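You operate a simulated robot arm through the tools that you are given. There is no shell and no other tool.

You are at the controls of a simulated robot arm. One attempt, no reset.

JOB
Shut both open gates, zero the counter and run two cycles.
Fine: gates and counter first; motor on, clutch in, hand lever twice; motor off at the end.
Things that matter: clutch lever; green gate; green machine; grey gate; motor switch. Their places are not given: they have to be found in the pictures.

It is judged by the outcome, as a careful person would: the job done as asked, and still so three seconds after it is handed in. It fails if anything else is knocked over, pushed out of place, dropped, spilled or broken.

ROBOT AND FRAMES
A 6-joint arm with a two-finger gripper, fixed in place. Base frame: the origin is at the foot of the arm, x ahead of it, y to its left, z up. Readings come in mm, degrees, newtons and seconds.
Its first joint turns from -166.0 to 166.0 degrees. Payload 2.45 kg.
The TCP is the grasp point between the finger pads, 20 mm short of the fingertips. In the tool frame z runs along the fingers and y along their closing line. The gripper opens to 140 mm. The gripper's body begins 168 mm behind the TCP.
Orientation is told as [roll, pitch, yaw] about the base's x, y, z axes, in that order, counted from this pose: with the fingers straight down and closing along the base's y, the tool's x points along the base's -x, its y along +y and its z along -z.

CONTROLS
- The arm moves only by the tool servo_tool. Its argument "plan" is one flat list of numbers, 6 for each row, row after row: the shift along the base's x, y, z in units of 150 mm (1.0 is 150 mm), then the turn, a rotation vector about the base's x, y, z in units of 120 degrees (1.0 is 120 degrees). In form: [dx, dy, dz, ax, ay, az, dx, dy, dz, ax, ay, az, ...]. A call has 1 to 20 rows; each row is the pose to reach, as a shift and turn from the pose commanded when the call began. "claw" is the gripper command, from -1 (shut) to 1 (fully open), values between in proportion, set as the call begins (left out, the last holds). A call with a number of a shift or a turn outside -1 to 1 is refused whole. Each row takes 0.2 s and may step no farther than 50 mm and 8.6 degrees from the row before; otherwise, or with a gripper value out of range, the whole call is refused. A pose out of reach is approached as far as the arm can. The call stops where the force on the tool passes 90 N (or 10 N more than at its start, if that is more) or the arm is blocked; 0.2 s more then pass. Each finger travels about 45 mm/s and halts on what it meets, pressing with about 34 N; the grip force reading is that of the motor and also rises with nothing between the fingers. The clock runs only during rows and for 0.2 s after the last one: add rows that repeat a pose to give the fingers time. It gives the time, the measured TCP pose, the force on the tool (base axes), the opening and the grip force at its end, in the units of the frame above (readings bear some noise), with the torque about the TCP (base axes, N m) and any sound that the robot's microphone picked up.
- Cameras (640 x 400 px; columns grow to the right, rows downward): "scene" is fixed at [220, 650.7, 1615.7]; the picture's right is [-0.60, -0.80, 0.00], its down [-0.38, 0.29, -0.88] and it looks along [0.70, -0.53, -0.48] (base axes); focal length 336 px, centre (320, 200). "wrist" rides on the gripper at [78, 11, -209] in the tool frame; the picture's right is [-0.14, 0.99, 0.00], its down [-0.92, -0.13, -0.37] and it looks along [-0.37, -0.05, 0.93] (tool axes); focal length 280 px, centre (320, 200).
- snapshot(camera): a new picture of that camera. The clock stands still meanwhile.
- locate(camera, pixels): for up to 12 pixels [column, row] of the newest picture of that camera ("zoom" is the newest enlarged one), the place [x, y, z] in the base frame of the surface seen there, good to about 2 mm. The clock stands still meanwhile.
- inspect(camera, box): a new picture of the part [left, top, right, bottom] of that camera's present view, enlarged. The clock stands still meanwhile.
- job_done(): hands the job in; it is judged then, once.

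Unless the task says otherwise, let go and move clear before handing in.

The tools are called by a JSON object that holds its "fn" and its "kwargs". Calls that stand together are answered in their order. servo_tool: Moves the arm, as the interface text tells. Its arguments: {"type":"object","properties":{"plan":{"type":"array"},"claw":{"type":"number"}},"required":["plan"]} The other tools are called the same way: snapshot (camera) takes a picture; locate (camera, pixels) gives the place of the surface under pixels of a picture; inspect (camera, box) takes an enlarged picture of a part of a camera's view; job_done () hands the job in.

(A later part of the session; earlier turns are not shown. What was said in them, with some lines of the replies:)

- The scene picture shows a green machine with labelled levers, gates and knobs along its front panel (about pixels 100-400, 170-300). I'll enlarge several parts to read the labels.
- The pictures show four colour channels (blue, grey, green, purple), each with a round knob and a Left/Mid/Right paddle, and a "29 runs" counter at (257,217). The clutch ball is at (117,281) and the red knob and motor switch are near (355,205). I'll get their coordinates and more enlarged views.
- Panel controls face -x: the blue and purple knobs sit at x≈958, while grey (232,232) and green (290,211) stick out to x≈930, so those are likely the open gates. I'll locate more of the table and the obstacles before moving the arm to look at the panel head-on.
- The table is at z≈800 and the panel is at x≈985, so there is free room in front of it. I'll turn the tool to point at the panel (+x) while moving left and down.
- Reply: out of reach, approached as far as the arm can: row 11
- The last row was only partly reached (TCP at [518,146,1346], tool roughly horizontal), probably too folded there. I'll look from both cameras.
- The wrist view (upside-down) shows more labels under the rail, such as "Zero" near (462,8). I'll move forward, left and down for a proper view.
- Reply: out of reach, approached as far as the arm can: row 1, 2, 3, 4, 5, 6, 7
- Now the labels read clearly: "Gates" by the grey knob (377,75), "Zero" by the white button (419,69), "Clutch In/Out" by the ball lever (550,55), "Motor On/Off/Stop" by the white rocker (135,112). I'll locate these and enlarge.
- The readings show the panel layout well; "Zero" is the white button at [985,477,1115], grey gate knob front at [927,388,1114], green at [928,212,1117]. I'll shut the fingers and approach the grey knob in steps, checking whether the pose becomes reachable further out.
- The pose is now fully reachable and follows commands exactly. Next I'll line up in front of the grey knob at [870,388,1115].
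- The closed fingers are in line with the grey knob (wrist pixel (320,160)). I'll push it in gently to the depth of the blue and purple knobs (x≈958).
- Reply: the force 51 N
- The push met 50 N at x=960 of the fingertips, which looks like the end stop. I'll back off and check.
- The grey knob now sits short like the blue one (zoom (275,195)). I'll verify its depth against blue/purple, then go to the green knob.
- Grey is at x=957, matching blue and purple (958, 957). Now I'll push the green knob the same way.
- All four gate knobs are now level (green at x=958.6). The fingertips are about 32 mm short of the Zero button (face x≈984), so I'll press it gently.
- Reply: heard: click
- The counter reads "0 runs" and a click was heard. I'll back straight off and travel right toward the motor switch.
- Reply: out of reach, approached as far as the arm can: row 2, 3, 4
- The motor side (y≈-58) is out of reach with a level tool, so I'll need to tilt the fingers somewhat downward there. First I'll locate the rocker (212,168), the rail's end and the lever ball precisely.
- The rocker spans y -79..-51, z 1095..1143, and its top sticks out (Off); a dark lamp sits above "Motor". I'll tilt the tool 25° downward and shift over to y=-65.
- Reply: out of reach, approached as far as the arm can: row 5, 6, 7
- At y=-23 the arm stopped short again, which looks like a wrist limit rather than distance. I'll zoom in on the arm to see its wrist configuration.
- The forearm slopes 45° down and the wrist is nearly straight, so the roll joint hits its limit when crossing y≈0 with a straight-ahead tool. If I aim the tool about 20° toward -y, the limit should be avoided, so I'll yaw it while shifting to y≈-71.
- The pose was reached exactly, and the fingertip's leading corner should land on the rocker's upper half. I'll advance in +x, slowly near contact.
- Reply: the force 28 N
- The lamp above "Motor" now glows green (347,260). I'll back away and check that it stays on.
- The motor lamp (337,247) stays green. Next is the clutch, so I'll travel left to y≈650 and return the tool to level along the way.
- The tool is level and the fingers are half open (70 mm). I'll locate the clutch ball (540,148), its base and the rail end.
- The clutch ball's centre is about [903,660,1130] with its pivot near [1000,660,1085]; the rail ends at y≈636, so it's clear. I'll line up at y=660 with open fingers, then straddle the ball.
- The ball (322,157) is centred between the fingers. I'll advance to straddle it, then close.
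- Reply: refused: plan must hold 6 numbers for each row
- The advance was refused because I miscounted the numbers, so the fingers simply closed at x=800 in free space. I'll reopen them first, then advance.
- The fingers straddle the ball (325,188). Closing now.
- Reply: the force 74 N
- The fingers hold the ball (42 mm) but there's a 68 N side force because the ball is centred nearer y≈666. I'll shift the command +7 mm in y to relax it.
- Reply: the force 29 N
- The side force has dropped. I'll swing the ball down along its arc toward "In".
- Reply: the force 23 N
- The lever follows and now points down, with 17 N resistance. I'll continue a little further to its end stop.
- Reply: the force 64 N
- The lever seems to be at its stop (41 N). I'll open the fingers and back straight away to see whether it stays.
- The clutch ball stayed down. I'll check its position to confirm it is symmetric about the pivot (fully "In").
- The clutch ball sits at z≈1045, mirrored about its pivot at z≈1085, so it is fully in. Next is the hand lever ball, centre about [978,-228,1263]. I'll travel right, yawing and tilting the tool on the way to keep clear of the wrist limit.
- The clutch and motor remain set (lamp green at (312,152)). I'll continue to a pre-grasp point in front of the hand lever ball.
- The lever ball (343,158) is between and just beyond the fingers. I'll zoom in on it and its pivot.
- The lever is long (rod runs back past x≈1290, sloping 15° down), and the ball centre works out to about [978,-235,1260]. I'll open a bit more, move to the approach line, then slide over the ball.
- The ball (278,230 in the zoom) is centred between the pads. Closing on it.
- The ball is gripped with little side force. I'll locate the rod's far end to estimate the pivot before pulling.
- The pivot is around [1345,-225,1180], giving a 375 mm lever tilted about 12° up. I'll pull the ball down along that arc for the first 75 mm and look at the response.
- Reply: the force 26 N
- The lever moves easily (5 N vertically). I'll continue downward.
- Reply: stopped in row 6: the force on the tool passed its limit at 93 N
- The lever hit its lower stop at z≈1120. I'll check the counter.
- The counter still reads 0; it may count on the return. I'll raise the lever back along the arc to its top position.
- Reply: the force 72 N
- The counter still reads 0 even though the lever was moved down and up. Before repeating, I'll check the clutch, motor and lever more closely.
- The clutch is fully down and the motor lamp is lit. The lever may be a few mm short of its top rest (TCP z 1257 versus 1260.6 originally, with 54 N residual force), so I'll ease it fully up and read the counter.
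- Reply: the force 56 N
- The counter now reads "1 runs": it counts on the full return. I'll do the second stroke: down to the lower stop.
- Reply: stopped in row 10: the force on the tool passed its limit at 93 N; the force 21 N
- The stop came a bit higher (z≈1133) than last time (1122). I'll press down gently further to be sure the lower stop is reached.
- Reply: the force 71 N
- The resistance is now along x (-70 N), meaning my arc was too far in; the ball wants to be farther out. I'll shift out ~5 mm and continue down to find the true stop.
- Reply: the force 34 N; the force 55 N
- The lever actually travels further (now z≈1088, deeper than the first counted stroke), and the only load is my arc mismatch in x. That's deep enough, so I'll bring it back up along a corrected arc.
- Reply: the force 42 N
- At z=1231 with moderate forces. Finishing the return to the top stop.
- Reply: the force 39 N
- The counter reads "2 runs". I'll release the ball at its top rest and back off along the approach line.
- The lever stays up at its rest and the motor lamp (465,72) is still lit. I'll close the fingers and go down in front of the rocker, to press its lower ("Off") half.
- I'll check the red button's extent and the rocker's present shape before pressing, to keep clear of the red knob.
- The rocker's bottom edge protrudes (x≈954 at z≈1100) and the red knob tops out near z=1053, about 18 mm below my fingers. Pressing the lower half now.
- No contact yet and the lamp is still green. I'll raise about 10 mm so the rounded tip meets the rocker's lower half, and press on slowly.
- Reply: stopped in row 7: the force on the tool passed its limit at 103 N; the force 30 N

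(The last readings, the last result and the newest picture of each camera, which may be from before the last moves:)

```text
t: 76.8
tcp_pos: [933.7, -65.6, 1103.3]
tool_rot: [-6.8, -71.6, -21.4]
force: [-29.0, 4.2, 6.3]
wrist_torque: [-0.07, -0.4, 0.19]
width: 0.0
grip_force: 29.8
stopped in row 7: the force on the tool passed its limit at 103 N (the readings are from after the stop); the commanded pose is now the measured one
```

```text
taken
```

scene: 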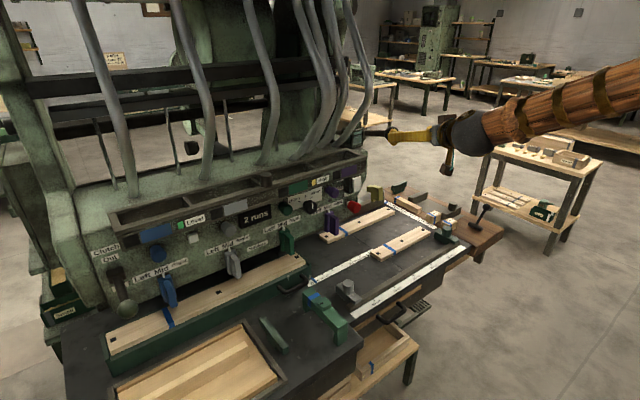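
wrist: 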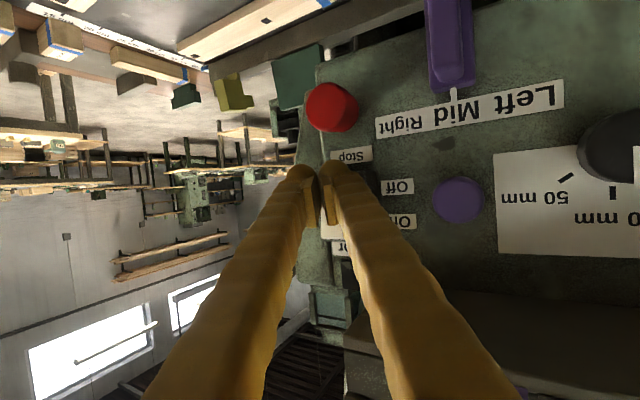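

The press peaked at 103 N and stopped. I'll back away straight and check the lamp and rocker.

{"fn": "servo_tool", "kwargs": {"plan": [-0.1, 0, 0, 0, 0, 0, -0.4, 0, 0, 0, 0, 0, -0.7, 0, 0, 0, 0, 0, -0.8, 0.2, 0, 0, 0, 0, -0.8, 0.5, 0, 0, 0, 0, -0.8, 0.7, 0, 0, 0, 0]}}

{"fn": "snapshot", "kwargs": {"camera": "wrist"}}

{"fn": "inspect", "kwargs": {"camera": "scene", "box": [300, 110, 460, 210]}}

{"fn": "inspect", "kwargs": {"camera": "scene", "box": [80, 180, 320, 330]}}

```text
t: 78.2
tcp_pos: [814.1, 38.0, 1103.9]
tool_rot: [-6.7, -71.6, -21.5]
force: [-0.2, 1.2, -1.1]
wrist_torque: [0.02, 0.02, -0.01]
width: 0.1
grip_force: 29.1
```

```text
taken
```

wrist: 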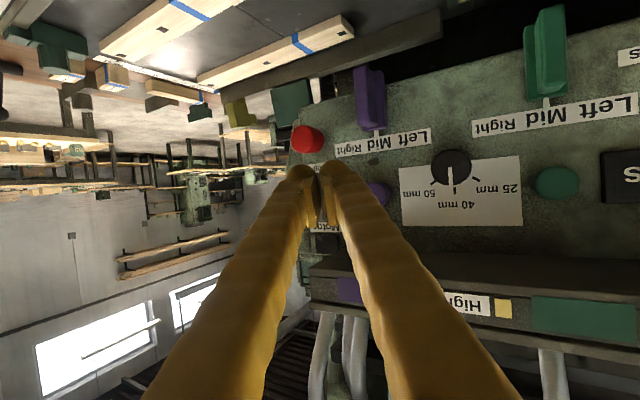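

```text
4.00 times, centred on (380, 160) of scene
```

zoom: 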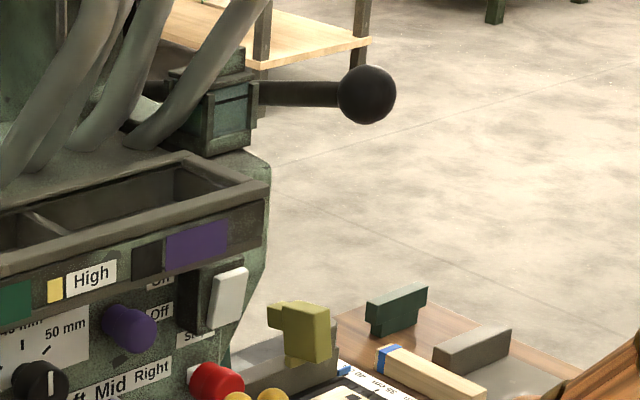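

```text
2.67 times, centred on (200, 255) of scene
```

zoom: 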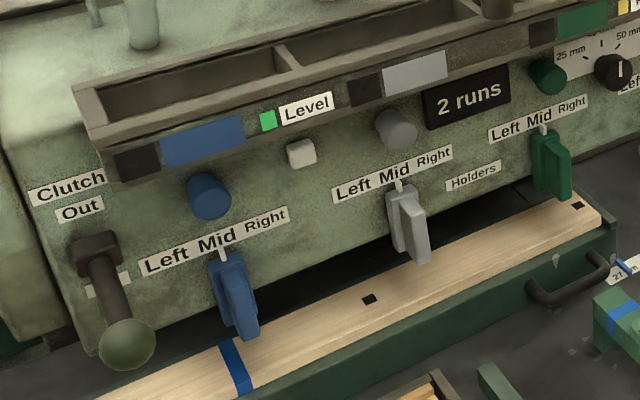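

The rocker looks tipped to Off again, but the lamp is hidden behind the fingers. I'll move further left and back to see it and verify everything.

{"fn": "servo_tool", "kwargs": {"plan": [-0.1, 0.25, 0, 0, 0, 0, -0.2, 0.5, 0, 0, 0, 0, -0.3, 0.75, 0, 0, 0, 0, -0.4, 1, 0, 0, 0, 0]}}

{"fn": "snapshot", "kwargs": {"camera": "wrist"}}

{"fn": "inspect", "kwargs": {"camera": "wrist", "box": [170, 80, 370, 300]}}

```text
t: 79.2
tcp_pos: [754.0, 188.6, 1103.7]
tool_rot: [-6.9, -71.7, -21.3]
force: [0.7, 0.4, -0.2]
wrist_torque: [0.03, 0.0, 0.01]
width: 0.1
grip_force: 29.5
```

```text
taken
```

wrist: 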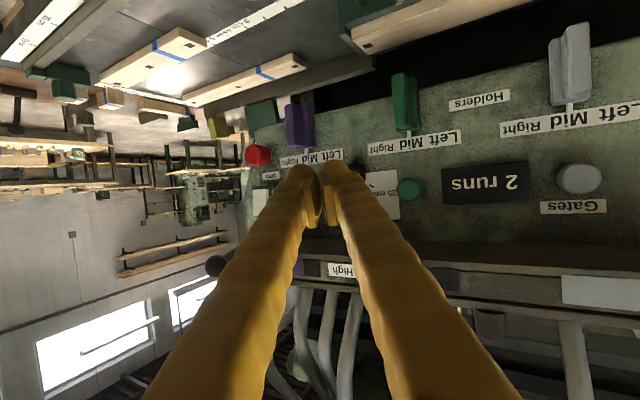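

```text
1.82 times, centred on (270, 190) of wrist
```

zoom: 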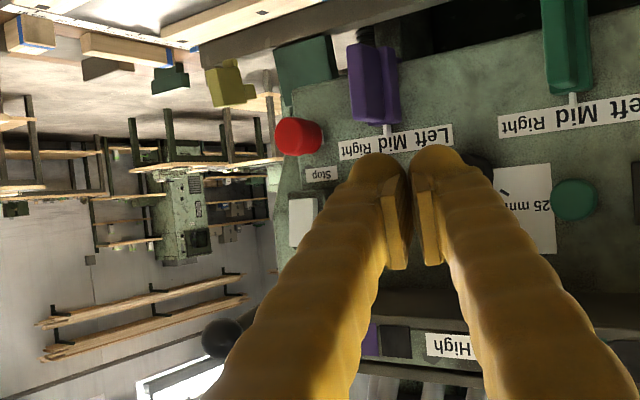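

The finger still hides the lamp; I'll turn the tool back toward straight ahead while moving left.

{"fn": "servo_tool", "kwargs": {"plan": [0, 0.15, 0, 0, 0, 0.05, 0, 0.3, 0, 0, 0, 0.1, 0, 0.45, 0, 0, 0, 0.15, 0, 0.6, 0, 0, 0, 0.2, 0, 0.7, 0, 0, 0, 0.233]}}

{"fn": "snapshot", "kwargs": {"camera": "wrist"}}

{"fn": "inspect", "kwargs": {"camera": "wrist", "box": [0, 60, 240, 240]}}

```text
t: 80.5
tcp_pos: [755.1, 294.5, 1102.7]
tool_rot: [-6.8, -71.6, 6.7]
force: [0.2, -0.3, -0.4]
wrist_torque: [0.03, 0.01, -0.03]
width: 0.0
grip_force: 30.1
```

```text
taken
```

wrist: 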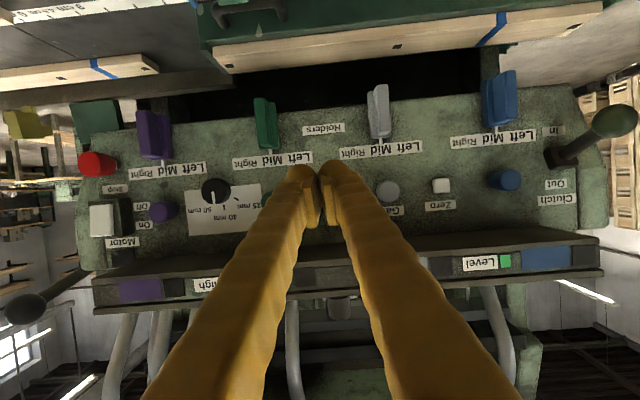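

```text
2.22 times, centred on (120, 150) of wrist
```

zoom: 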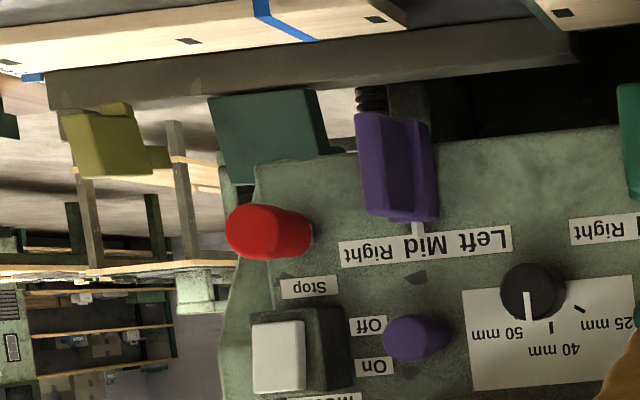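

Everything looks in place; I'll zoom on the lamp spot above the "Motor" label (123,243) and compare the rocker's tilt.

{"fn": "inspect", "kwargs": {"camera": "wrist", "box": [70, 190, 190, 290]}}

{"fn": "locate", "kwargs": {"camera": "wrist", "pixels": [[101, 208], [102, 220], [103, 232], [163, 211], [388, 191], [506, 180], [612, 122], [24, 308], [96, 163]]}}

```text
4.00 times, centred on (130, 240) of wrist
```

zoom: 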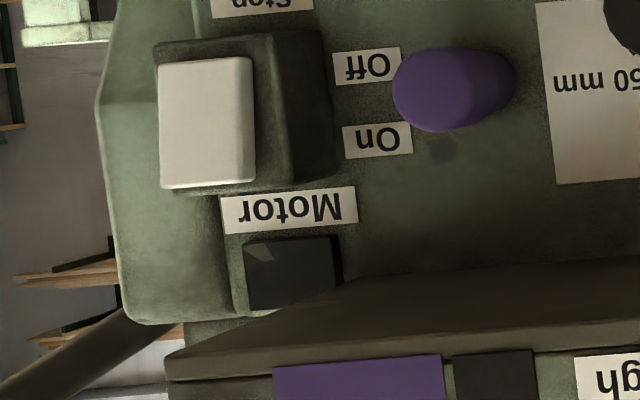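

```text
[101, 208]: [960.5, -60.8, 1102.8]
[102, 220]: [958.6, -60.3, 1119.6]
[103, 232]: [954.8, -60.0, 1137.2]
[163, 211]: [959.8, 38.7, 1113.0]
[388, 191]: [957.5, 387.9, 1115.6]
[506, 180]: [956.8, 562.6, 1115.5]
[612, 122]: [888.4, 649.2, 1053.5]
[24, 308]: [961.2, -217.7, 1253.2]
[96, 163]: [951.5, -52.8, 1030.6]
```

The motor lamp is dark (zoom (290,275)), and the rocker is back in its Off tilt. Both gates are shut (grey at x=957.5), the counter reads 2 runs, the clutch is in, the hand lever is back up and the red knob is undisturbed. The arm is clear of the machine, so I'm handing in.

{"fn": "job_done", "kwargs": {}}

```text
The job is handed in.
```

The job is done and handed in. Both open gates (grey and green) are shut, and the counter was zeroed before the two cycles and now reads "2 runs".

- **Motor:** I switched it on before the cycles and off again at the end. The lamp above the switch is dark and the rocker is back at Off.
- **Clutch:** It is in, and I left it in because the job didn't ask for it to be put back.
- **Hand lever:** It is back up at its rest. I never found its lower stop: the first pull stopped at about 140 mm and the second reached about 175 mm. The counter registered one run for each return to the top.
- **Force:** Three moves tripped the force limit, at 93, 93 and 103 N: the two lever pulls and the motor-off press. I saw nothing damaged or moved out of place in the pictures afterwards.

The red stop knob was not touched, and the arm is parked clear of the machine.
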